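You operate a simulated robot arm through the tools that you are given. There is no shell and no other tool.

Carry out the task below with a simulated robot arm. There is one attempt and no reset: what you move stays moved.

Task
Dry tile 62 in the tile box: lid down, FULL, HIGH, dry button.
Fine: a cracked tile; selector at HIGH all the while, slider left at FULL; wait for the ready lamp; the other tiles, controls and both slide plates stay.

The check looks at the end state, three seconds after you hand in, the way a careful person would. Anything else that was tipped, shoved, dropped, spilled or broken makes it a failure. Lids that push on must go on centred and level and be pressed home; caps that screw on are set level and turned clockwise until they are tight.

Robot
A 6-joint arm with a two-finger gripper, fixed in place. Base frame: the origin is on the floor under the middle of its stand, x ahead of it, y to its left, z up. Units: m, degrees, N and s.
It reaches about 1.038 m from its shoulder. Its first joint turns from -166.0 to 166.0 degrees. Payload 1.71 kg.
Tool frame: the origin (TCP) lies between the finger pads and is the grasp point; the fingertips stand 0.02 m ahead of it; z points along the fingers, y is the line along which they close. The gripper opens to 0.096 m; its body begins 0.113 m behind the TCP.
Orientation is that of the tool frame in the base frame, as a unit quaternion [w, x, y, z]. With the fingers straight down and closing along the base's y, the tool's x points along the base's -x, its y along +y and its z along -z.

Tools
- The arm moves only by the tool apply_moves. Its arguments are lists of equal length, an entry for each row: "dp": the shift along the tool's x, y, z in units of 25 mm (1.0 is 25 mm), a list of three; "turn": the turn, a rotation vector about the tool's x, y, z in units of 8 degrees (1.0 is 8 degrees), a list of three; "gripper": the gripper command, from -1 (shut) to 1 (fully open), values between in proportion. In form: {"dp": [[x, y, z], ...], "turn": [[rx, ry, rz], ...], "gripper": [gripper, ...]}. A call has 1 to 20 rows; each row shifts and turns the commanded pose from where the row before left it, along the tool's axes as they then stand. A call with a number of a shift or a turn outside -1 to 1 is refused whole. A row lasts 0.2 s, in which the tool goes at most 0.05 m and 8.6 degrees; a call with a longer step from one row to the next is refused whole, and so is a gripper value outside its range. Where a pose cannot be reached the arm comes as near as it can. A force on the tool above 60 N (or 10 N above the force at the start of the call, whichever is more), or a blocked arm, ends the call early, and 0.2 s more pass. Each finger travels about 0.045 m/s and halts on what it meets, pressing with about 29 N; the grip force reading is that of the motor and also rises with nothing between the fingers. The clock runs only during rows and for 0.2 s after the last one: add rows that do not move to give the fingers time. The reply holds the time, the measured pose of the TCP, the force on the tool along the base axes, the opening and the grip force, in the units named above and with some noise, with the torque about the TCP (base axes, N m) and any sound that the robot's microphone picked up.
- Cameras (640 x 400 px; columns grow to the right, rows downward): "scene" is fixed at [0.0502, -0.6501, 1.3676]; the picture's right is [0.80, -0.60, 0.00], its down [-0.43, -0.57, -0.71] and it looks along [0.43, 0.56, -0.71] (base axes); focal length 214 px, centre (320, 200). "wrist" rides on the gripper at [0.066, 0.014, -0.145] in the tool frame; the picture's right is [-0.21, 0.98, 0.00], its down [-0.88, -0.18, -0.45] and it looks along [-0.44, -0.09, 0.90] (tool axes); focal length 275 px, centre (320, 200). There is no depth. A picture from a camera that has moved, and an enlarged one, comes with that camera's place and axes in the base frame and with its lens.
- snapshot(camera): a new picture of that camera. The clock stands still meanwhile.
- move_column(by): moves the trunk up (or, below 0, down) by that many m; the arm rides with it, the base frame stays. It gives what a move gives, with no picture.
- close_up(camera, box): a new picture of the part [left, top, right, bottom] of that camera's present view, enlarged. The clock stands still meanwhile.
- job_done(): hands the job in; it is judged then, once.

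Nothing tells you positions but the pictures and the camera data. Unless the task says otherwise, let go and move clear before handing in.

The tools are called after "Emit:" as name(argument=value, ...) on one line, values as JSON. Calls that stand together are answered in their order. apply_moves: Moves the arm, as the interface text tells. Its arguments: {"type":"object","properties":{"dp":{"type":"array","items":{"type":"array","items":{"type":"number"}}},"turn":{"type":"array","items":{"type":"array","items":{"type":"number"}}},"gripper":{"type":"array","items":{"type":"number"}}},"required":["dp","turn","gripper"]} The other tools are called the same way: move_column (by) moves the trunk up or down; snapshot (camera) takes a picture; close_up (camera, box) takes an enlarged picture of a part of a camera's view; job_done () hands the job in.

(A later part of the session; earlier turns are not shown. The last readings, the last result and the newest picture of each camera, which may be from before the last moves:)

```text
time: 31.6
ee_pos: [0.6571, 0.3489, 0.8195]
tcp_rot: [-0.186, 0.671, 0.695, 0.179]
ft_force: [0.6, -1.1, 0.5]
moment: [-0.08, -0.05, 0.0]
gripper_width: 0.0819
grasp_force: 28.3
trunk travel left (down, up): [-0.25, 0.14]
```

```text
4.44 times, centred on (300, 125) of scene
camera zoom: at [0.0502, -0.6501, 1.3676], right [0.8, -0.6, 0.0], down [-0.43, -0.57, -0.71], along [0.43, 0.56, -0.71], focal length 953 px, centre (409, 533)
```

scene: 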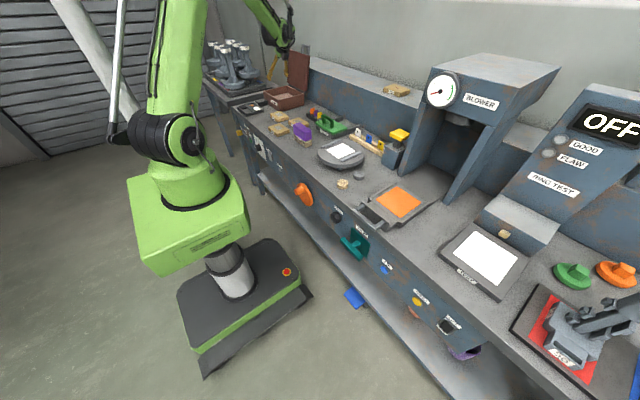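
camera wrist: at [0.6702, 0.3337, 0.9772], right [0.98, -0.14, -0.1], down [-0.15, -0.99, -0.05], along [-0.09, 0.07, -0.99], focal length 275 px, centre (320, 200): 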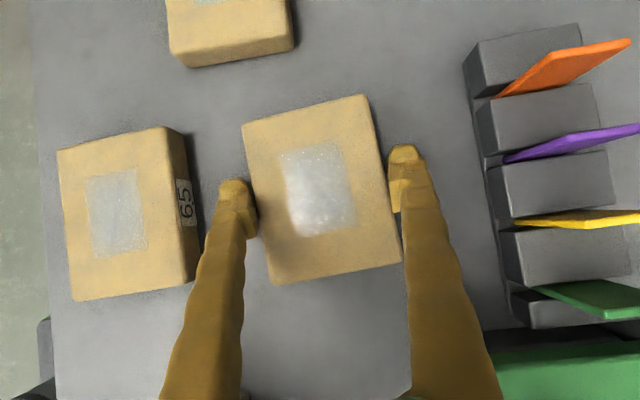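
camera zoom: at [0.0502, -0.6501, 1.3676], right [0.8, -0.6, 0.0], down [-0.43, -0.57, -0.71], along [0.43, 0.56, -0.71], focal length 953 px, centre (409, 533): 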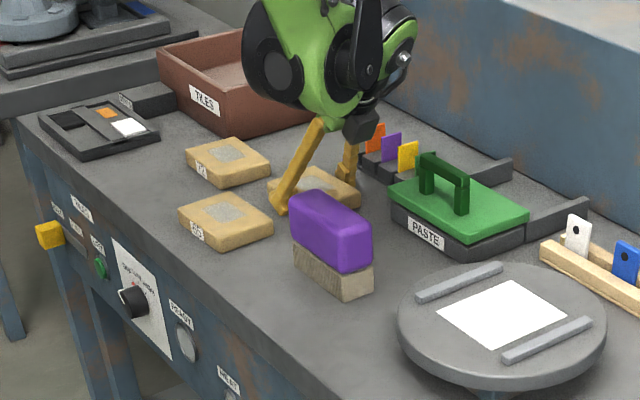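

The tile is gripped (width 0.082, 28 N). I'll lift it gently and check that it holds.

Emit:
apply_moves(dp=[[0.2, 0, -0.347], [0.2, 0, -0.347], [0.2, 0, -0.347], [0, 0, 0]], turn=[[0, 0, 0], [0, 0, 0], [0, 0, 0], [0, 0, 0]], gripper=[-0.2, -0.2, -0.2, -0.2])

Emit:
snapshot(camera="wrist")

Emit:
close_up(camera="scene", box=[240, 80, 360, 170])

```text
time: 32.6
ee_pos: [0.6555, 0.3498, 0.851]
tcp_rot: [-0.187, 0.67, 0.696, 0.179]
ft_force: [-0.4, 0.2, 0.2]
moment: [0.0, -0.03, 0.03]
gripper_width: 0.0383
grasp_force: 0.0
trunk travel left (down, up): [-0.25, 0.14]
```

```text
taken
camera wrist: at [0.6695, 0.3346, 1.0081], right [0.98, -0.14, -0.1], down [-0.15, -0.99, -0.05], along [-0.09, 0.07, -0.99], focal length 275 px, centre (320, 200)
```

wrist: 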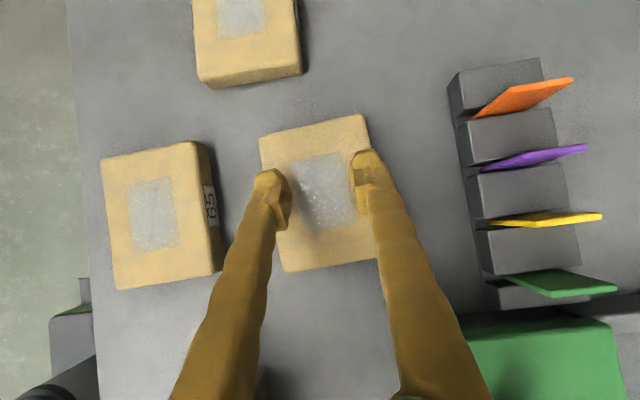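

```text
4.44 times, centred on (300, 125) of scene
camera zoom: at [0.0502, -0.6501, 1.3676], right [0.8, -0.6, 0.0], down [-0.43, -0.57, -0.71], along [0.43, 0.56, -0.71], focal length 953 px, centre (409, 533)
```

zoom: 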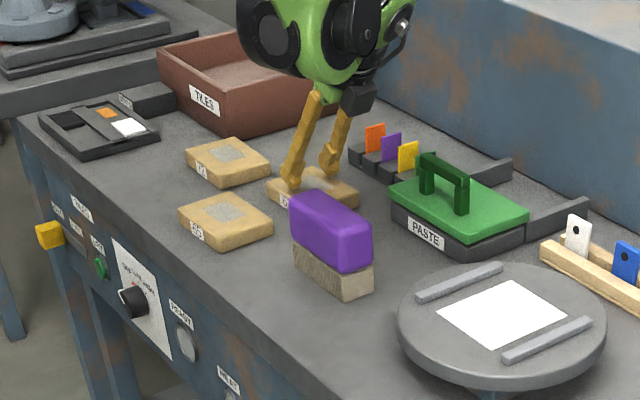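

The tile slipped free, since the pads only caught its rounded upper edge, and it is still flat and in place. I'll re-measure the tile thickness and bench height before gripping lower.

Emit:
close_up(camera="scene", box=[264, 104, 336, 149])

Emit:
close_up(camera="wrist", box=[220, 100, 420, 290])

```text
8.89 times, centred on (300, 126) of scene
camera zoom: at [0.0502, -0.6501, 1.3676], right [0.8, -0.6, 0.0], down [-0.43, -0.57, -0.71], along [0.43, 0.56, -0.71], focal length 1906 px, centre (498, 853)
```

zoom: 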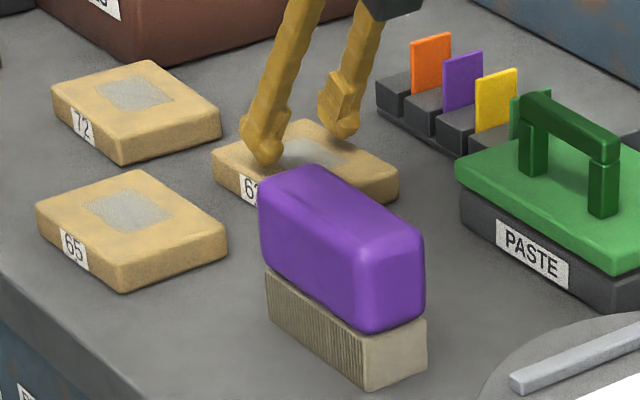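

```text
2.11 times, centred on (320, 195) of wrist
camera zoom: at [0.6695, 0.3346, 1.0081], right [0.98, -0.14, -0.1], down [-0.15, -0.99, -0.05], along [-0.09, 0.07, -0.99], focal length 580 px, centre (320, 210)
```

zoom: 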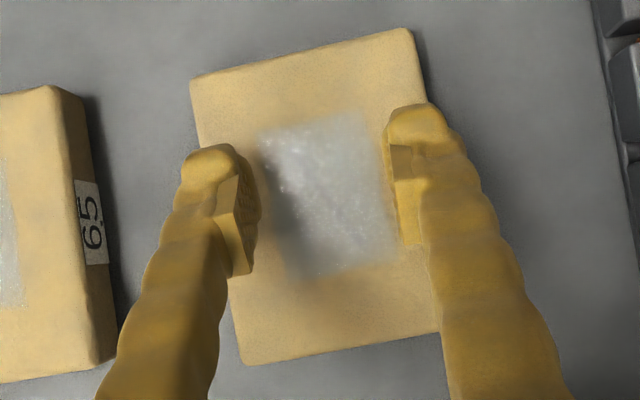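

The tile is about 22–25 mm thick on a bench at z≈0.79, so a lower and more upright grip is needed. First I'll test whether the arm reaches the box with the tool vertical.

Emit:
apply_moves(dp=[[0, 0, 0], [0, 0, 0], [0, 0, 0], [0.5, 0, -0.866], [0.5, 0, -0.866], [0.5, 0, -0.866], [0.5, 0, -0.866], [0, 0, 0], [0, 0, 0], [0, 0, 0], [0, 0, 0], [0, 0, 0]], turn=[[0, 0, 0], [0, 0, 0], [0, 0, 0], [0, 0, 0], [0, 0, 0], [0, 0, 0], [0, 0, 0], [0, -1, 0], [0, -1, 0], [0, -1, 0], [0, -0.75, 0], [0, 0, 0]], gripper=[1, 1, 1, 1, 1, 1, 1, 1, 1, 1, 1, 1])

Emit:
apply_moves(dp=[[0.97, 0.326, 0], [0.97, 0.326, 0], [0.97, 0.326, 0], [0.97, 0.326, 0], [0.97, 0.326, 0], [0.97, 0.326, 0], [0.97, 0.326, 0], [0.97, 0.326, 0], [0.97, 0.326, 0], [0.97, 0.326, 0], [0.97, 0.326, 0], [0.97, 0.326, 0], [0.97, 0.326, 0], [0, 0, 0]], turn=[[0, 0, 0], [0, 0, 0], [0, 0, 0], [0, 0, 0], [0, 0, 0], [0, 0, 0], [0, 0, 0], [0, 0, 0], [0, 0, 0], [0, 0, 0], [0, 0, 0], [0, 0, 0], [0, 0, 0], [0, 0, 0]], gripper=[1, 1, 1, 1, 1, 1, 1, 1, 1, 1, 1, 1, 1, 1])

Emit:
snapshot(camera="scene")

```text
time: 35.2
ee_pos: [0.6552, 0.35, 0.9502]
tcp_rot: [0.001, 0.694, 0.72, 0.0]
ft_force: [-0.4, 1.2, -0.6]
moment: [-0.03, 0.0, 0.0]
gripper_width: 0.0961
grasp_force: 0.1
trunk travel left (down, up): [-0.25, 0.14]
```

```text
time: 38.2
ee_pos: [0.7509, 0.6696, 0.9493]
tcp_rot: [0.0, 0.694, 0.72, 0.0]
ft_force: [-0.4, 0.2, 0.4]
moment: [-0.01, -0.01, -0.02]
gripper_width: 0.096
grasp_force: 0.1
trunk travel left (down, up): [-0.25, 0.14]
```

```text
taken
```

scene: 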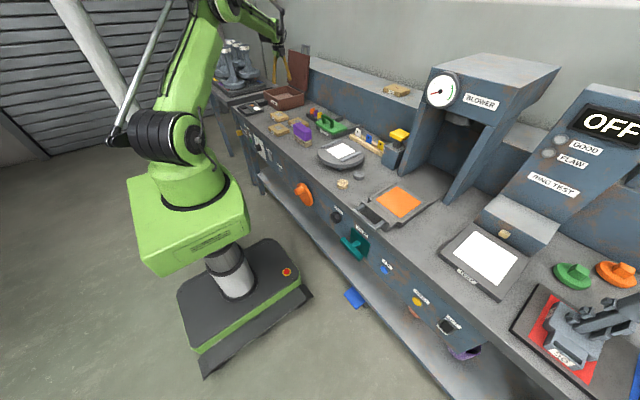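

Vertical reach works too. Going back to tile 62 for a lower, vertical grip.

Emit:
apply_moves(dp=[[-0.97, -0.326, 0], [-0.97, -0.326, 0], [-0.97, -0.326, 0], [-0.97, -0.326, 0], [-0.97, -0.326, 0], [-0.97, -0.326, 0], [-0.97, -0.326, 0], [-0.97, -0.326, 0], [-0.97, -0.326, 0], [-0.97, -0.326, 0], [-0.97, -0.326, 0], [-0.97, -0.326, 0], [-0.97, -0.326, 0], [0, 0, 0.8], [0, 0, 0.8], [0, 0, 0]], turn=[[0, 0, 0], [0, 0, 0], [0, 0, 0], [0, 0, 0], [0, 0, 0], [0, 0, 0], [0, 0, 0], [0, 0, 0], [0, 0, 0], [0, 0, 0], [0, 0, 0], [0, 0, 0], [0, 0, 0], [0, 0, 0], [0, 0, 0], [0, 0, 0]], gripper=[1, 1, 1, 1, 1, 1, 1, 1, 1, 1, 1, 1, 1, 1, 1, 1])

Emit:
snapshot(camera="wrist")

Emit:
close_up(camera="wrist", box=[200, 80, 440, 230])

```text
time: 41.6
ee_pos: [0.6559, 0.3505, 0.9101]
tcp_rot: [-0.001, 0.694, 0.72, 0.0]
ft_force: [1.0, -0.2, -0.8]
moment: [0.0, -0.01, 0.0]
gripper_width: 0.0962
grasp_force: 0.0
trunk travel left (down, up): [-0.25, 0.14]
```

```text
taken
camera wrist: at [0.6675, 0.4161, 1.0542], right [0.99, -0.17, 0.0], down [-0.15, -0.88, 0.44], along [-0.08, -0.44, -0.9], focal length 275 px, centre (320, 200)
```

wrist: 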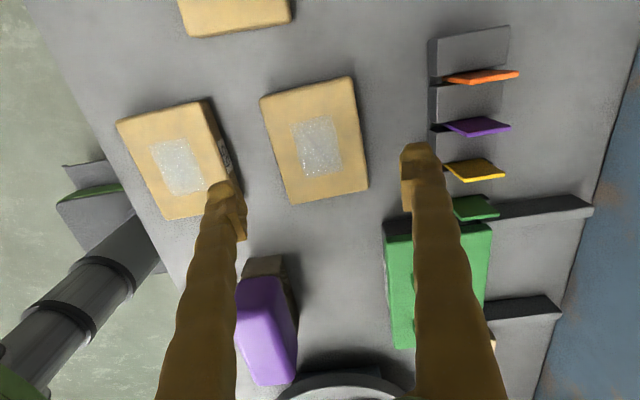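

```text
2.67 times, centred on (320, 155) of wrist
camera zoom: at [0.6675, 0.4161, 1.0542], right [0.99, -0.17, 0.0], down [-0.15, -0.88, 0.44], along [-0.08, -0.44, -0.9], focal length 734 px, centre (320, 320)
```

zoom: 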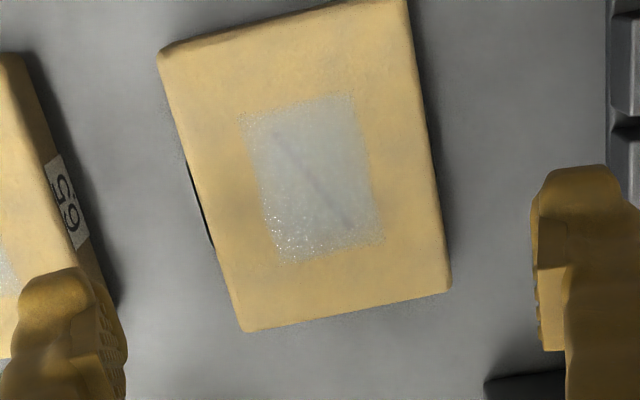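

Emit:
apply_moves(dp=[[0, -0.04, 0.8], [0, 0, 0.8], [0, 0, 0.8], [0, 0, 0.8], [0, 0, 0.4], [0, 0, 0]], turn=[[0, 0, 0], [0, 0, 0], [0, 0, 0], [0, 0, 0], [0, 0, 0], [0, 0, 0]], gripper=[1, 1, 1, 1, 1, 1])

Emit:
close_up(camera="scene", box=[264, 94, 336, 149])

Emit:
snapshot(camera="wrist")

```text
time: 43.0
ee_pos: [0.6542, 0.3495, 0.8191]
tcp_rot: [0.0, 0.694, 0.72, 0.0]
ft_force: [0.0, -0.1, 0.1]
moment: [0.0, 0.01, 0.0]
gripper_width: 0.0962
grasp_force: 0.0
trunk travel left (down, up): [-0.25, 0.14]
```

```text
7.27 times, centred on (300, 122) of scene
camera zoom: at [0.0502, -0.6501, 1.3676], right [0.8, -0.6, 0.0], down [-0.43, -0.57, -0.71], along [0.43, 0.56, -0.71], focal length 1560 px, centre (466, 771)
```

zoom: 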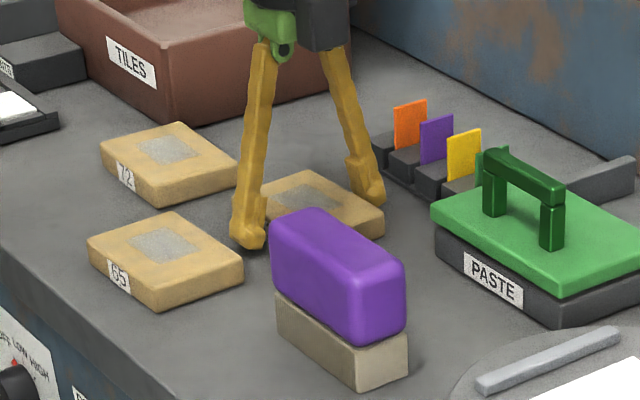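

```text
taken
camera wrist: at [0.6658, 0.4154, 0.9634], right [0.99, -0.17, 0.0], down [-0.15, -0.88, 0.44], along [-0.08, -0.44, -0.9], focal length 275 px, centre (320, 200)
```

wrist: 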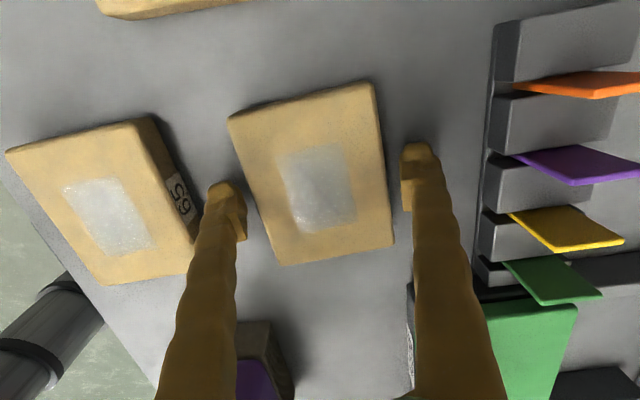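

Emit:
apply_moves(dp=[[0, 0, 0.08], [0, 0, 0.08], [0, 0, 0.08], [0, 0, 0]], turn=[[0, 0, 0], [0, 0, 0], [0, 0, 0], [0, 0, 0]], gripper=[1, 1, 1, 1])

```text
time: 44.0
ee_pos: [0.654, 0.3499, 0.815]
tcp_rot: [0.0, 0.694, 0.72, 0.0]
ft_force: [5.2, -0.2, 13.8]
moment: [0.02, 0.01, 0.04]
gripper_width: 0.0957
grasp_force: 0.0
trunk travel left (down, up): [-0.25, 0.14]
```

The fingertips touch the bench at TCP z≈0.815, so the bench is at about 0.795. I'll raise slightly and grip with the pads covering the tile's full height.

Emit:
apply_moves(dp=[[0, 0, -0.12], [0, 0, 0], [0, 0, 0], [0, 0, 0], [0, 0, 0], [0, 0, 0]], turn=[[0, 0, 0], [0, 0, 0], [0, 0, 0], [0, 0, 0], [0, 0, 0], [0, 0, 0]], gripper=[1, -1, -1, -1, -1, -1])

Emit:
close_up(camera="wrist", box=[180, 80, 460, 280])

Emit:
close_up(camera="scene", box=[264, 94, 336, 149])

```text
time: 45.4
ee_pos: [0.6552, 0.3507, 0.8177]
tcp_rot: [0.0, 0.694, 0.72, 0.0]
ft_force: [0.7, 0.5, 0.0]
moment: [0.03, 0.06, 0.01]
gripper_width: 0.0804
grasp_force: 28.6
trunk travel left (down, up): [-0.25, 0.14]
```

```text
2.00 times, centred on (320, 180) of wrist
camera zoom: at [0.6655, 0.416, 0.9617], right [0.99, -0.17, 0.0], down [-0.15, -0.88, 0.44], along [-0.08, -0.44, -0.9], focal length 551 px, centre (320, 240)
```

zoom: 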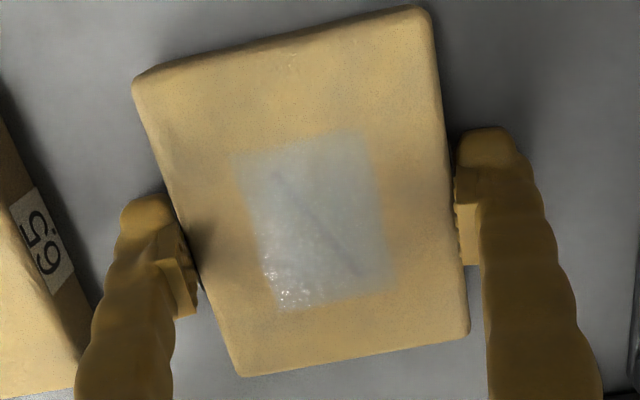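

```text
7.27 times, centred on (300, 122) of scene
camera zoom: at [0.0502, -0.6501, 1.3676], right [0.8, -0.6, 0.0], down [-0.43, -0.57, -0.71], along [0.43, 0.56, -0.71], focal length 1560 px, centre (466, 771)
```

zoom: 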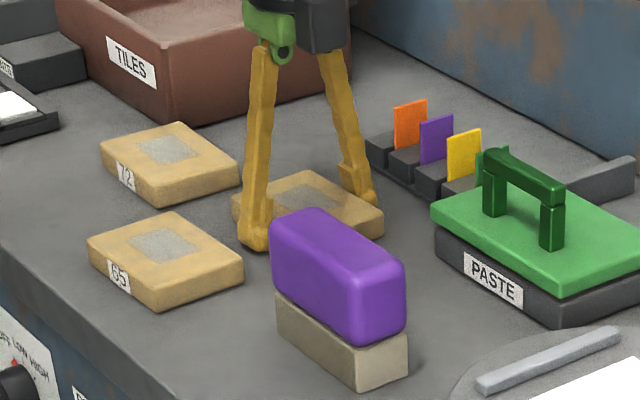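

Gripped at 0.0804 wide. I'll lift a small amount and see whether it holds.

Emit:
apply_moves(dp=[[0, 0, -0.1], [0, 0, -0.15], [0, 0, -0.2], [0, 0, 0]], turn=[[0, 0, 0], [0, 0, 0], [0, 0, 0], [0, 0, 0]], gripper=[-1, -1, -1, -1])

Emit:
close_up(camera="wrist", box=[180, 80, 460, 280])

Emit:
close_up(camera="scene", box=[264, 94, 336, 149])

```text
time: 46.4
ee_pos: [0.6547, 0.3507, 0.8297]
tcp_rot: [0.0, 0.694, 0.72, 0.0]
ft_force: [-0.4, 0.4, -2.1]
moment: [-0.03, -0.02, 0.0]
gripper_width: 0.08
grasp_force: 28.4
trunk travel left (down, up): [-0.25, 0.14]
```

```text
2.00 times, centred on (320, 180) of wrist
camera zoom: at [0.665, 0.4157, 0.9734], right [0.99, -0.17, 0.0], down [-0.15, -0.88, 0.44], along [-0.08, -0.44, -0.9], focal length 551 px, centre (320, 240)
```

zoom: 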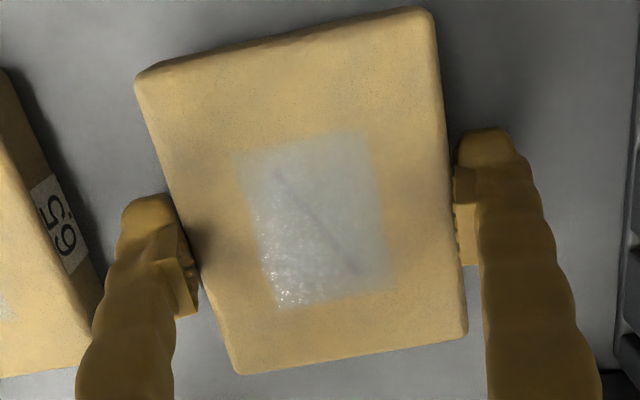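

```text
7.27 times, centred on (300, 122) of scene
camera zoom: at [0.0502, -0.6501, 1.3676], right [0.8, -0.6, 0.0], down [-0.43, -0.57, -0.71], along [0.43, 0.56, -0.71], focal length 1560 px, centre (466, 771)
```

zoom: 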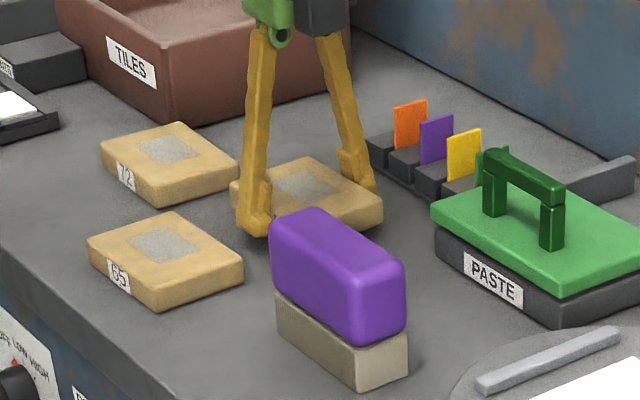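

The tile is held, with about 2 N of load and the width unchanged. I'll raise it and carry it over the box.

Emit:
apply_moves(dp=[[0, 0, -0.6], [0, 0, -0.6], [0, 0, -0.6], [0, 0, -0.6], [0, 0, -0.6], [0, 0, -0.6], [0, 0, -0.6], [0, 0, -0.6], [0, 0, 0]], turn=[[0, 0, 0], [0, 0, 0], [0, 0, 0], [0, 0, 0], [0, 0, 0], [0, 0, 0], [0, 0, 0], [0, 0, 0], [0, 0, 0]], gripper=[-1, -1, -1, -1, -1, -1, -1, -1, -1])

Emit:
apply_moves(dp=[[0.45, 0.155, 0], [0.904, 0.311, 0], [0.904, 0.311, 0], [0.904, 0.311, 0], [0.904, 0.311, 0], [0.904, 0.311, 0], [0.904, 0.311, 0], [0.904, 0.311, 0], [0.904, 0.311, 0], [0.904, 0.311, 0], [0.904, 0.311, 0], [0.904, 0.311, 0], [0.904, 0.311, 0], [0.904, 0.311, 0], [0.45, 0.155, 0], [0, 0, 0]], turn=[[0, 0, 0], [0, 0, 0], [0, 0, 0], [0, 0, 0], [0, 0, 0], [0, 0, 0], [0, 0, 0], [0, 0, 0], [0, 0, 0], [0, 0, 0], [0, 0, 0], [0, 0, 0], [0, 0, 0], [0, 0, 0], [0, 0, 0], [0, 0, 0]], gripper=[-1, -1, -1, -1, -1, -1, -1, -1, -1, -1, -1, -1, -1, -1, -1, -1])

Emit:
snapshot(camera="wrist")

Emit:
close_up(camera="scene", box=[230, 40, 350, 130])

```text
time: 48.4
ee_pos: [0.6543, 0.3495, 0.9493]
tcp_rot: [0.0, 0.694, 0.72, 0.0]
ft_force: [-0.3, -0.2, -3.2]
moment: [0.0, -0.02, -0.02]
gripper_width: 0.0796
grasp_force: 29.2
trunk travel left (down, up): [-0.25, 0.14]
```

```text
time: 51.8
ee_pos: [0.7523, 0.6698, 0.9483]
tcp_rot: [0.0, 0.694, 0.72, 0.001]
ft_force: [-0.5, -0.4, -3.4]
moment: [-0.02, -0.02, 0.02]
gripper_width: 0.0795
grasp_force: 28.5
trunk travel left (down, up): [-0.25, 0.14]
```

```text
taken
camera wrist: at [0.7647, 0.7358, 1.0921], right [0.99, -0.17, 0.0], down [-0.15, -0.88, 0.45], along [-0.08, -0.44, -0.9], focal length 275 px, centre (320, 200)
```

wrist: 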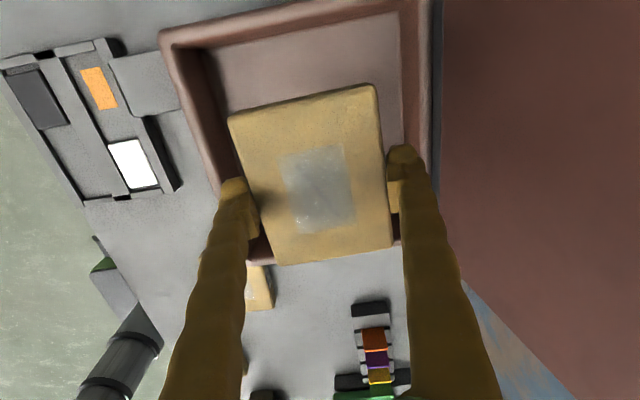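

```text
4.44 times, centred on (290, 85) of scene
camera zoom: at [0.0502, -0.6501, 1.3676], right [0.8, -0.6, 0.0], down [-0.43, -0.57, -0.71], along [0.43, 0.56, -0.71], focal length 953 px, centre (453, 711)
```

zoom: 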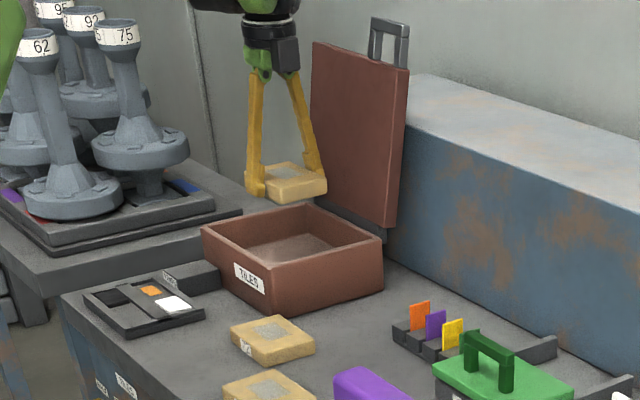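

Emit:
apply_moves(dp=[[0, 0, 0.5], [0, 0, 0.5], [0, 0, 0.5], [0, 0, 0.5], [0, 0, 0.5], [0, 0, 0.5], [0, 0, 0.5], [0, 0, 0.5], [0, 0, 0]], turn=[[0, 0, 0], [0, 0, 0], [0, 0, 0], [0, 0, 0], [0, 0, 0], [0, 0, 0], [0, 0, 0], [0, 0, 0], [0, 0, 0]], gripper=[-1, -1, -1, -1, -1, -1, -1, -1, -1])

Emit:
apply_moves(dp=[[0, 0, 0.1], [0, 0, 0.1], [0, 0, 0.08], [0, 0, 0.08], [0, 0, 0.08], [0, 0, 0.08], [0, 0, 0.08], [0, 0, 0.08], [0, 0, 0.08]], turn=[[0, 0, 0], [0, 0, 0], [0, 0, 0], [0, 0, 0], [0, 0, 0], [0, 0, 0], [0, 0, 0], [0, 0, 0], [0, 0, 0]], gripper=[-1, -1, -1, -1, -1, -1, -1, -1, -1])

Emit:
snapshot(camera="wrist")

Emit:
close_up(camera="scene", box=[230, 40, 350, 130])

```text
time: 53.8
ee_pos: [0.7529, 0.6704, 0.8507]
tcp_rot: [0.001, 0.694, 0.72, 0.0]
ft_force: [3.4, 3.9, 13.5]
moment: [-0.4, 0.3, 0.04]
gripper_width: 0.0794
grasp_force: 28.7
trunk travel left (down, up): [-0.25, 0.14]
```

```text
time: 54.6
ee_pos: [0.7378, 0.6711, 0.8555]
tcp_rot: [0.005, 0.694, 0.72, 0.005]
ft_force: [-0.4, 0.7, -1.6]
moment: [-0.01, -0.1, -0.02]
gripper_width: 0.0807
grasp_force: 29.3
trunk travel left (down, up): [-0.25, 0.14]
stopped in row 3: the force on the tool passed its limit at 64 N (the readings are from after the stop); the commanded pose is now the measured one
```

```text
taken
camera wrist: at [0.7471, 0.737, 1.0005], right [0.99, -0.17, 0.02], down [-0.16, -0.88, 0.44], along [-0.06, -0.44, -0.9], focal length 275 px, centre (320, 200)
```

wrist: 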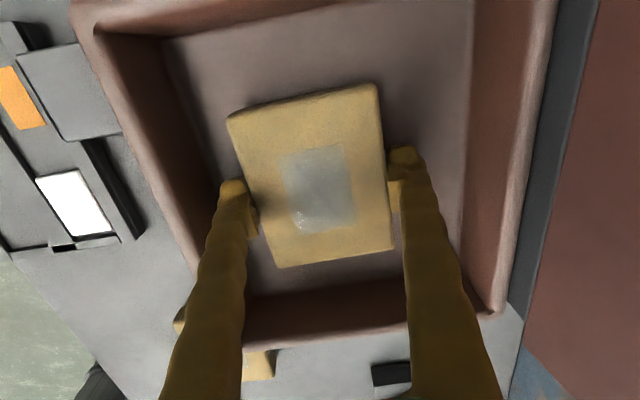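

```text
4.44 times, centred on (290, 85) of scene
camera zoom: at [0.0502, -0.6501, 1.3676], right [0.8, -0.6, 0.0], down [-0.43, -0.57, -0.71], along [0.43, 0.56, -0.71], focal length 953 px, centre (453, 711)
```

zoom: 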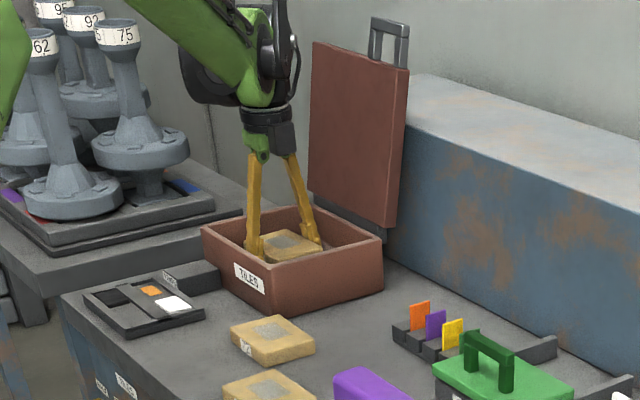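

The box floor is higher than I assumed (z≈0.828), so the tile touched it and I pressed too far. It is still held. I'll lift slightly, re-centre, straighten the tool, and check that the box hasn't moved.

Emit:
apply_moves(dp=[[0, 0, -0.3], [0, 0.5, 0], [0, 0, 0]], turn=[[0, 0, 0], [0.1, 0, 0], [0, 0, 0]], gripper=[-1, -1, -1])

Emit:
snapshot(camera="wrist")

Emit:
close_up(camera="scene", box=[230, 40, 350, 130])

```text
time: 55.4
ee_pos: [0.7526, 0.6709, 0.863]
tcp_rot: [0.0, 0.694, 0.72, -0.001]
ft_force: [-0.3, -0.5, -3.5]
moment: [-0.02, 0.02, 0.02]
gripper_width: 0.0806
grasp_force: 29.1
trunk travel left (down, up): [-0.25, 0.14]
```

```text
taken
camera wrist: at [0.7638, 0.7371, 1.0071], right [0.99, -0.17, 0.0], down [-0.15, -0.88, 0.44], along [-0.08, -0.44, -0.9], focal length 275 px, centre (320, 200)
```

wrist: 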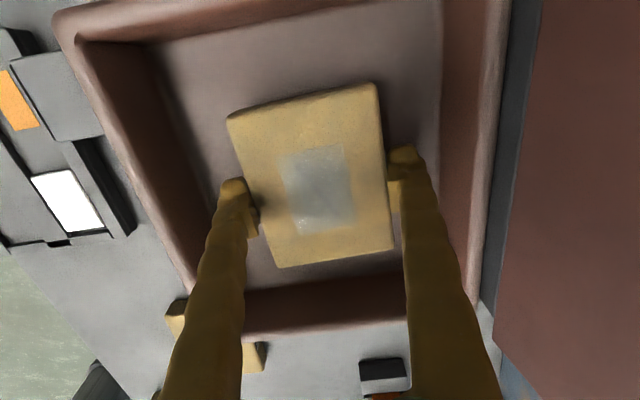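

```text
4.44 times, centred on (290, 85) of scene
camera zoom: at [0.0502, -0.6501, 1.3676], right [0.8, -0.6, 0.0], down [-0.43, -0.57, -0.71], along [0.43, 0.56, -0.71], focal length 953 px, centre (453, 711)
```

zoom: 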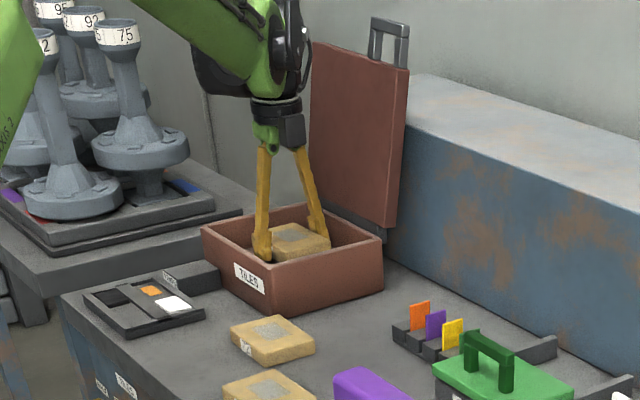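

Emit:
apply_moves(dp=[[0, 0, 0.1], [0, 0, 0.1], [0, 0, 0.08], [0, 0, 0]], turn=[[0, 0, 0], [0, 0, 0], [0, 0, 0], [0, 0, 0]], gripper=[-1, -1, -1, -1])

```text
time: 56.4
ee_pos: [0.7528, 0.671, 0.8559]
tcp_rot: [0.0, 0.694, 0.72, -0.001]
ft_force: [0.3, 0.7, -3.2]
moment: [-0.04, -0.01, -0.01]
gripper_width: 0.0804
grasp_force: 28.4
trunk travel left (down, up): [-0.25, 0.14]
```

Emit:
apply_moves(dp=[[0, 0, 0.06], [0, 0, 0.06], [0, 0, 0.06], [0, 0, 0]], turn=[[0, 0, 0], [0, 0, 0], [0, 0, 0], [0, 0, 0]], gripper=[-1, -1, -1, -1])

```text
time: 57.4
ee_pos: [0.7529, 0.6714, 0.8514]
tcp_rot: [0.001, 0.694, 0.72, 0.0]
ft_force: [0.0, 0.3, -2.6]
moment: [-0.01, 0.03, -0.01]
gripper_width: 0.0802
grasp_force: 28.8
trunk travel left (down, up): [-0.25, 0.14]
```

Emit:
apply_moves(dp=[[0, 0, 0.04], [0, 0, 0.04], [0, 0, 0]], turn=[[0, 0, 0], [0, 0, 0], [0, 0, 0]], gripper=[-1, -1, -1])

```text
time: 58.2
ee_pos: [0.7524, 0.6712, 0.8496]
tcp_rot: [0.0, 0.694, 0.72, 0.0]
ft_force: [0.1, 1.0, -2.4]
moment: [-0.03, 0.02, -0.04]
gripper_width: 0.0804
grasp_force: 28.9
trunk travel left (down, up): [-0.25, 0.14]
```

Emit:
apply_moves(dp=[[0, 0, 0.04], [0, 0, 0.04], [0, 0, 0]], turn=[[0, 0, 0], [0, 0, 0], [0, 0, 0]], gripper=[-1, -1, -1])

```text
time: 59.0
ee_pos: [0.7522, 0.6707, 0.8469]
tcp_rot: [0.0, 0.695, 0.719, 0.001]
ft_force: [3.8, 1.3, 7.9]
moment: [0.64, -0.37, -0.23]
gripper_width: 0.0803
grasp_force: 28.9
trunk travel left (down, up): [-0.25, 0.14]
```

The tile is resting on the box floor. I'll release it and lift straight out.

Emit:
apply_moves(dp=[[0, 0, 0], [0, 0, 0], [0, 0, 0], [0, 0, -0.3], [0, 0, -0.5], [0, 0, -0.8], [0, 0, -0.8], [0, 0, -0.8], [0, 0, -0.8], [0, 0, 0]], turn=[[0, 0, 0], [0, 0, 0], [0, 0, 0], [0, 0, 0], [0, 0, 0], [0, 0, 0], [0, 0, 0], [0, 0, 0], [0, 0, 0], [0, 0, 0]], gripper=[0.95, 0.95, 0.95, 0.95, 0.95, 0.95, 0.95, 0.95, 0.95, 0.95])

Emit:
snapshot(camera="wrist")

Emit:
close_up(camera="scene", box=[230, 40, 350, 130])

```text
time: 61.2
ee_pos: [0.7522, 0.6712, 0.9453]
tcp_rot: [0.0, 0.694, 0.72, 0.0]
ft_force: [0.4, -0.3, 0.1]
moment: [0.01, -0.03, 0.0]
gripper_width: 0.0937
grasp_force: 0.1
trunk travel left (down, up): [-0.25, 0.14]
```

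```text
taken
camera wrist: at [0.764, 0.7366, 1.0914], right [0.99, -0.17, 0.0], down [-0.15, -0.88, 0.44], along [-0.08, -0.44, -0.9], focal length 275 px, centre (320, 200)
```

wrist: 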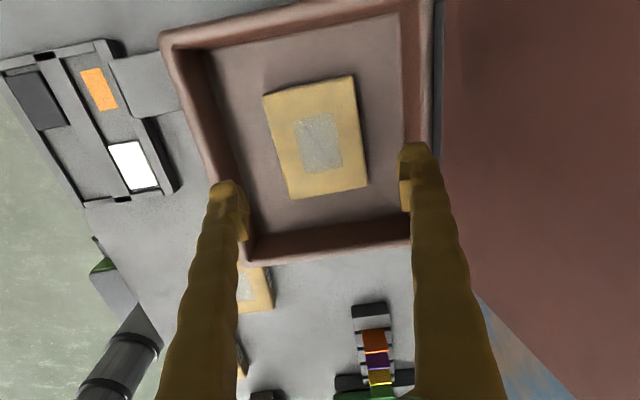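

```text
4.44 times, centred on (290, 85) of scene
camera zoom: at [0.0502, -0.6501, 1.3676], right [0.8, -0.6, 0.0], down [-0.43, -0.57, -0.71], along [0.43, 0.56, -0.71], focal length 953 px, centre (453, 711)
```

zoom: 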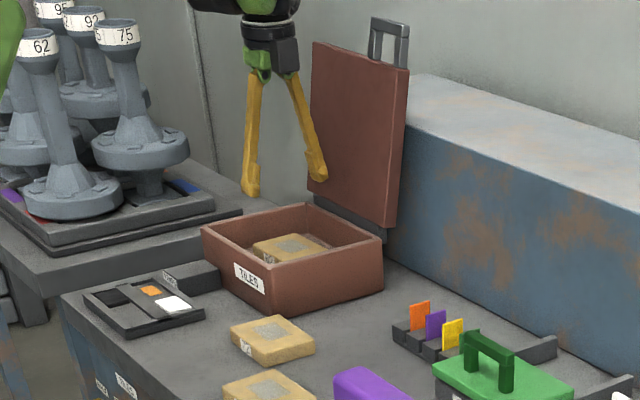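

Tile 62 sits flat and centred in the box. Now I'll go around to the handle-gripping pose to close the lid.

Emit:
apply_moves(dp=[[-0.895, -0.514, -0.4], [-0.895, -0.514, -0.4], [-0.895, -0.514, -0.4], [-0.895, -0.514, -0.4], [-0.895, -0.514, -0.4], [-0.895, -0.514, -0.4], [-0.895, -0.514, -0.4], [-0.895, -0.514, -0.4], [-0.895, -0.514, -0.4], [-0.895, -0.514, -0.4], [-0.895, -0.514, -0.4], [0, 0, 0]], turn=[[0, 0, 0], [0, 0, 0], [0, 0, 0], [0, 0, 0], [0, 0, 0], [0, 0, 0], [0, 0, 0], [0, 0, 0], [0, 0, 0], [0, 0, 0], [0, 0, 0], [0, 0, 0]], gripper=[1, 1, 1, 1, 1, 1, 1, 1, 1, 1, 1, 1])

Emit:
apply_moves(dp=[[0, 0, 0], [0, 0, 0], [0, 0, 0], [0, 0, 0], [0, 0, 0], [0, 0, 0], [0, 0, 0], [0, 0, 0], [0, 0, 0], [0, 0, 0], [0, 0, 0], [0, 0, 0]], turn=[[0, 0, -1], [0, 0, -1], [0, 0, -1], [0, 0, -1], [0, 0, -1], [0, 0, -1], [0, 0, -1], [0, 0, -1], [0, 0, -1], [0, 0, -1], [0, 0, -1], [0, 0, 0]], gripper=[1, 1, 1, 1, 1, 1, 1, 1, 1, 1, 1, 1])

Emit:
apply_moves(dp=[[0, 0, 0], [0, 0, 0], [0, 0, 0], [0, 0, 0], [0, 0, 0], [0, 0, 0], [0, 0, 0], [0, 0, 0], [0, 0, 0], [0, 0, 0], [0, 0, 0], [0, 0, 0]], turn=[[0, -1, 0], [0, -1, 0], [0, -1, 0], [0, -1, 0], [0, -1, 0], [0, -1, 0], [0, -1, 0], [0, -1, 0], [0, -1, 0], [0, -1, 0], [0, -1, 0], [0, 0, 0]], gripper=[1, 1, 1, 1, 1, 1, 1, 1, 1, 1, 1, 1])

Emit:
snapshot(camera="scene")

```text
time: 63.8
ee_pos: [0.621, 0.4184, 1.0574]
tcp_rot: [0.0, 0.694, 0.72, 0.001]
ft_force: [-0.6, 0.2, -0.5]
moment: [0.05, -0.05, 0.01]
gripper_width: 0.0961
grasp_force: 0.0
trunk travel left (down, up): [-0.25, 0.14]
```

```text
time: 66.4
ee_pos: [0.6208, 0.4199, 1.0579]
tcp_rot: [0.0, -0.001, 1.0, 0.0]
ft_force: [0.2, -0.4, -0.2]
moment: [0.0, 0.02, -0.04]
gripper_width: 0.096
grasp_force: 0.0
trunk travel left (down, up): [-0.25, 0.14]
```

```text
time: 69.0
ee_pos: [0.6226, 0.4197, 1.0569]
tcp_rot: [0.696, -0.001, 0.718, 0.001]
ft_force: [0.2, 0.2, 0.4]
moment: [-0.01, -0.03, -0.01]
gripper_width: 0.0961
grasp_force: 0.0
trunk travel left (down, up): [-0.25, 0.14]
```

```text
taken
```

scene: 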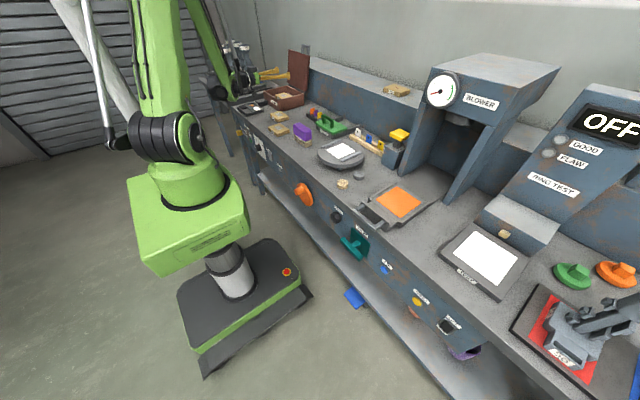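

Emit:
apply_moves(dp=[[-0.291, 0.815, 0.78], [-0.291, 0.815, 0.78], [-0.291, 0.815, 0.78], [-0.291, 0.815, 0.78], [-0.291, 0.815, 0.78], [-0.291, 0.815, 0.78], [-0.291, 0.815, 0.78], [-0.291, 0.815, 0.78], [-0.291, 0.815, 0.78], [0, 0, 0]], turn=[[0, 0, 0], [0, 0, 0], [0, 0, 0], [0, 0, 0], [0, 0, 0], [0, 0, 0], [0, 0, 0], [0, 0, 0], [0, 0, 0], [0, 0, 0]], gripper=[1, 1, 1, 1, 1, 1, 1, 1, 1, 1])

Emit:
snapshot(camera="wrist")

```text
time: 71.2
ee_pos: [0.797, 0.6042, 1.1169]
tcp_rot: [0.695, 0.001, 0.719, -0.001]
ft_force: [0.9, -0.7, 0.1]
moment: [0.01, -0.02, -0.02]
gripper_width: 0.0959
grasp_force: 0.1
trunk travel left (down, up): [-0.25, 0.14]
```

```text
taken
camera wrist: at [0.6494, 0.6175, 1.0552], right [0.01, 0.98, 0.21], down [-0.41, -0.19, 0.89], along [0.91, -0.09, 0.4], focal length 275 px, centre (320, 200)
```

wrist: 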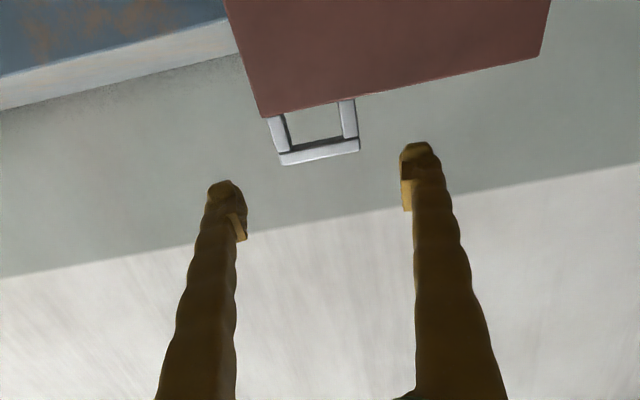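

Emit:
apply_moves(dp=[[-0.02, 0, 0.728], [-0.02, 0, 0.728], [-0.02, -0.05, 0.728], [-0.02, 0, 0.728], [-0.02, 0, 0.728], [0, 0, 0]], turn=[[0, 0, 0], [0, 0, 0], [0, 0, 0], [0, 0, 0], [0, 0, 0], [0, 0, 0]], gripper=[1, 1, 1, 1, 1, 1])

Emit:
snapshot(camera="wrist")

Emit:
close_up(camera="scene", box=[260, 30, 340, 92])

```text
time: 72.6
ee_pos: [0.8875, 0.6004, 1.1156]
tcp_rot: [0.695, -0.001, 0.719, 0.001]
ft_force: [0.7, -0.2, 0.3]
moment: [0.0, -0.01, -0.03]
gripper_width: 0.0962
grasp_force: 0.1
trunk travel left (down, up): [-0.25, 0.14]
```

```text
taken
camera wrist: at [0.741, 0.615, 1.0546], right [0.01, 0.98, 0.21], down [-0.41, -0.19, 0.89], along [0.91, -0.09, 0.4], focal length 275 px, centre (320, 200)
```

wrist: 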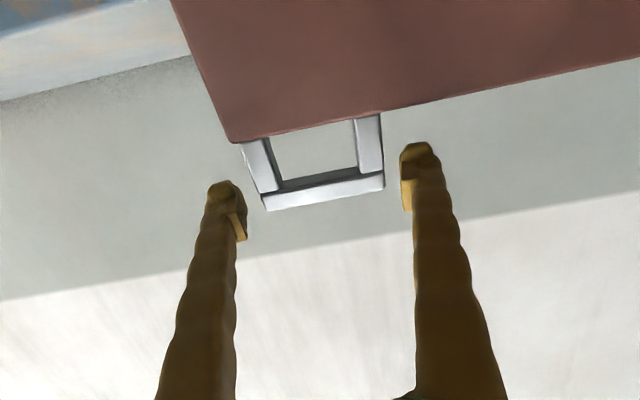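

```text
6.45 times, centred on (300, 61) of scene
camera zoom: at [0.0502, -0.6501, 1.3676], right [0.8, -0.6, 0.0], down [-0.43, -0.57, -0.71], along [0.43, 0.56, -0.71], focal length 1384 px, centre (449, 1097)
```

zoom: 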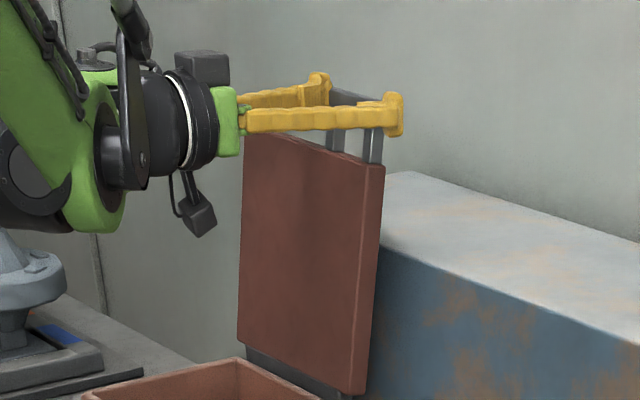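

Emit:
apply_moves(dp=[[0, 0.06, 0.15], [0, 0, 0], [0, 0, 0], [0, 0, 0], [0, 0, 0]], turn=[[0, 0, 0], [0, 0, 0], [0, 0, 0], [0, 0, 0], [0, 0, 0]], gripper=[1, -1, -1, -1, -1])

Emit:
snapshot(camera="wrist")

Emit:
close_up(camera="scene", box=[260, 30, 340, 92])

```text
time: 73.8
ee_pos: [0.8921, 0.603, 1.116]
tcp_rot: [0.696, 0.0, 0.718, 0.0]
ft_force: [-0.2, -1.5, 1.0]
moment: [-0.05, 0.02, -0.09]
gripper_width: 0.0766
grasp_force: 35.3
trunk travel left (down, up): [-0.25, 0.14]
```

```text
taken
camera wrist: at [0.7448, 0.6165, 1.055], right [0.01, 0.98, 0.21], down [-0.41, -0.19, 0.89], along [0.91, -0.09, 0.4], focal length 275 px, centre (320, 200)
```

wrist: 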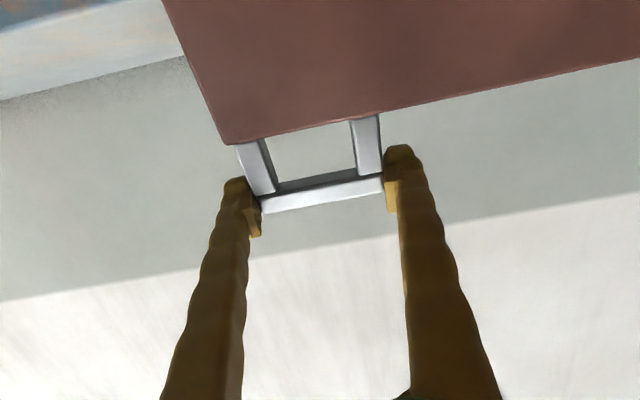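

```text
6.45 times, centred on (300, 61) of scene
camera zoom: at [0.0502, -0.6501, 1.3676], right [0.8, -0.6, 0.0], down [-0.43, -0.57, -0.71], along [0.43, 0.56, -0.71], focal length 1384 px, centre (449, 1097)
```

zoom: 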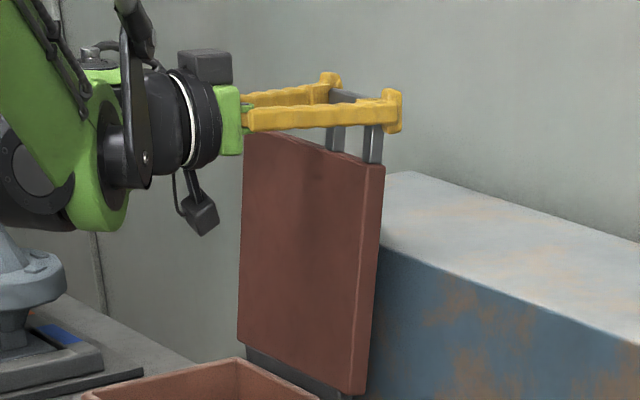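

The handle is gripped between the pads (0.077 wide). I'll swing the lid along its arc about the hinge at roughly (0.86, 0.871), in small steps while watching the forces.

Emit:
apply_moves(dp=[[-0.018, 0, -0.3], [-0.018, 0, -0.3], [-0.018, 0, -0.3], [-0.018, 0, -0.3], [0, 0, 0]], turn=[[0, 0, 0], [0, 0, 0], [0, 0, 0], [0, 0, 0], [0, 0, 0]], gripper=[-1, -1, -1, -1, -1])

Emit:
snapshot(camera="wrist")

Emit:
close_up(camera="scene", box=[250, 30, 350, 115])

```text
time: 75.0
ee_pos: [0.8631, 0.6019, 1.1192]
tcp_rot: [0.695, 0.0, 0.719, 0.0]
ft_force: [1.3, -5.1, 2.9]
moment: [-0.16, -0.21, -0.07]
gripper_width: 0.0748
grasp_force: 35.1
trunk travel left (down, up): [-0.25, 0.14]
```

```text
taken
camera wrist: at [0.7156, 0.6166, 1.0569], right [0.01, 0.98, 0.21], down [-0.41, -0.19, 0.89], along [0.91, -0.09, 0.4], focal length 275 px, centre (320, 200)
```

wrist: 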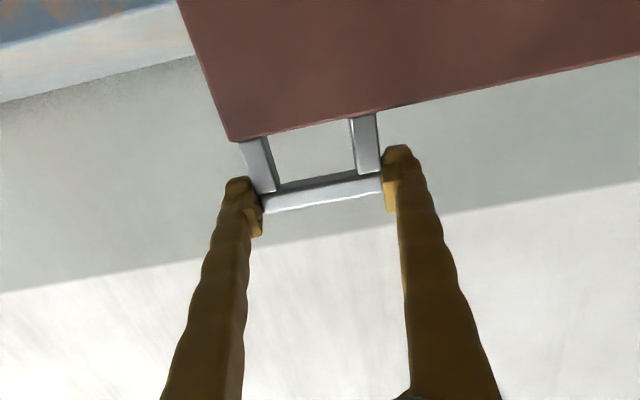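

```text
4.71 times, centred on (300, 72) of scene
camera zoom: at [0.0502, -0.6501, 1.3676], right [0.8, -0.6, 0.0], down [-0.43, -0.57, -0.71], along [0.43, 0.56, -0.71], focal length 1009 px, centre (414, 800)
```

zoom: 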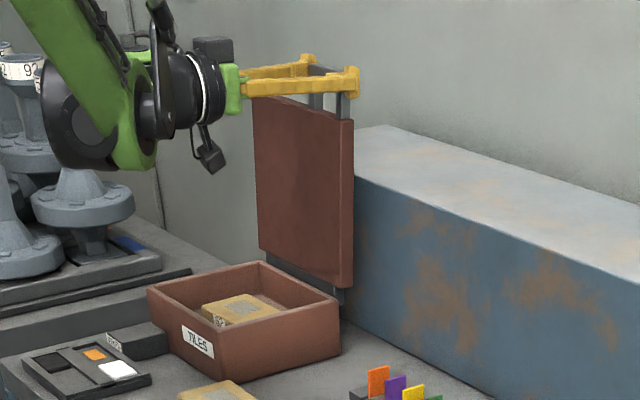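

Forces are small and the lid follows. I'll continue along the arc, pitching the tool down gradually.

Emit:
apply_moves(dp=[[0.018, 0, -0.434], [0.018, 0, -0.434], [0.076, 0, -0.428], [0.076, 0, -0.428], [0.133, 0, -0.414], [0.133, 0, -0.414], [0.188, 0, -0.392], [0.188, 0, -0.392], [0, 0, 0]], turn=[[0, 0.172, 0], [0, 0.172, 0], [0, 0.172, 0], [0, 0.172, 0], [0, 0.172, 0], [0, 0.172, 0], [0, 0.172, 0], [0, 0.172, 0], [0, 0, 0]], gripper=[-1, -1, -1, -1, -1, -1, -1, -1, -1])

Emit:
snapshot(camera="wrist")

Emit:
close_up(camera="scene", box=[250, 30, 350, 115])

```text
time: 77.0
ee_pos: [0.7781, 0.6032, 1.1075]
tcp_rot: [0.622, -0.001, 0.783, 0.002]
ft_force: [1.5, -12.8, 5.2]
moment: [-0.11, -0.61, -0.35]
gripper_width: 0.0734
grasp_force: 35.2
trunk travel left (down, up): [-0.25, 0.14]
```

```text
taken
camera wrist: at [0.6216, 0.6167, 1.0763], right [0.05, 0.98, 0.2], down [-0.24, -0.19, 0.95], along [0.97, -0.09, 0.22], focal length 275 px, centre (320, 200)
```

wrist: 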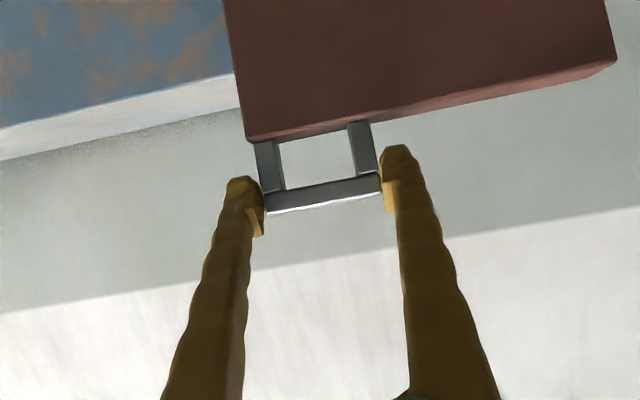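

```text
4.71 times, centred on (300, 72) of scene
camera zoom: at [0.0502, -0.6501, 1.3676], right [0.8, -0.6, 0.0], down [-0.43, -0.57, -0.71], along [0.43, 0.56, -0.71], focal length 1009 px, centre (414, 800)
```

zoom: 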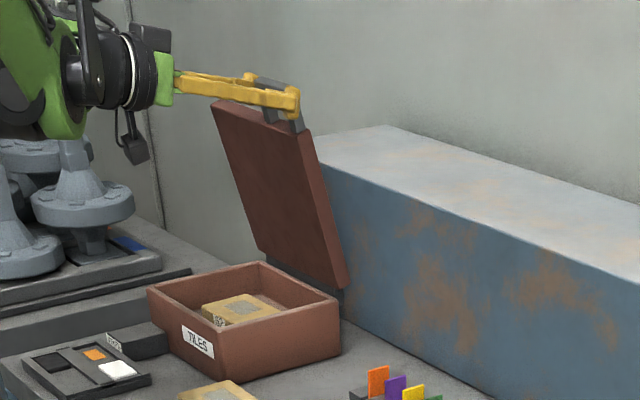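

Emit:
apply_moves(dp=[[0.238, -0.05, -0.363], [0.238, -0.03, -0.363], [0.285, -0.02, -0.328], [0.285, 0, -0.328], [0.327, 0, -0.286], [0.327, 0, -0.286], [0.362, 0, -0.24], [0.362, 0, -0.24], [0, 0, 0]], turn=[[0, 0.172, 0], [0, 0.172, 0], [0, 0.172, 0], [0, 0.172, 0], [0, 0.172, 0], [0, 0.172, 0], [0, 0.172, 0], [0, 0.172, 0], [0, 0, 0]], gripper=[-1, -1, -1, -1, -1, -1, -1, -1, -1])

Emit:
snapshot(camera="wrist")

Emit:
close_up(camera="scene", box=[230, 30, 350, 115])

```text
time: 79.0
ee_pos: [0.6989, 0.603, 1.0684]
tcp_rot: [0.544, -0.001, 0.839, 0.0]
ft_force: [-1.7, 13.0, 4.1]
moment: [0.12, -0.47, 0.29]
gripper_width: 0.0734
grasp_force: 35.2
trunk travel left (down, up): [-0.25, 0.14]
```

```text
taken
camera wrist: at [0.5402, 0.6162, 1.0665], right [0.08, 0.98, 0.19], down [-0.05, -0.19, 0.98], along [1.0, -0.09, 0.03], focal length 275 px, centre (320, 200)
```

wrist: 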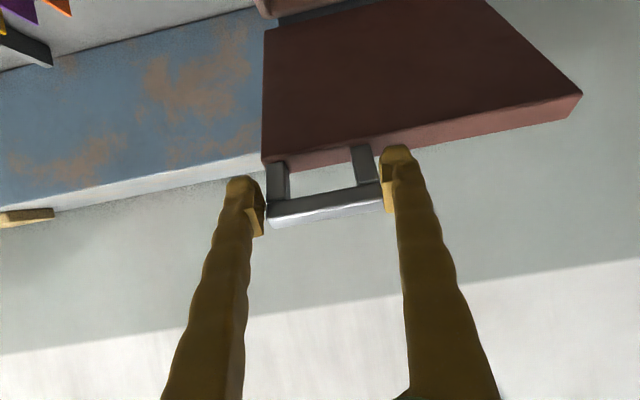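

```text
4.71 times, centred on (290, 72) of scene
camera zoom: at [0.0502, -0.6501, 1.3676], right [0.8, -0.6, 0.0], down [-0.43, -0.57, -0.71], along [0.43, 0.56, -0.71], focal length 1009 px, centre (461, 800)
```

zoom: 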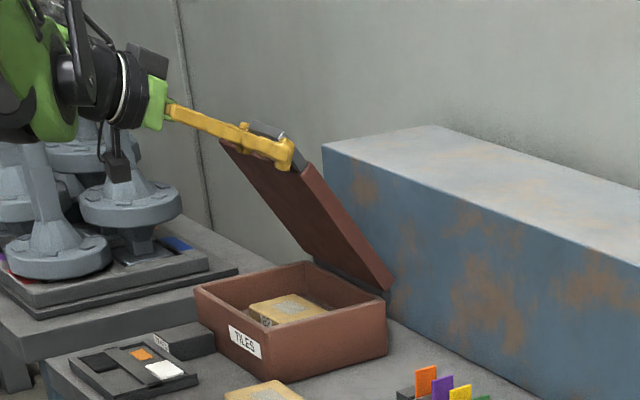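

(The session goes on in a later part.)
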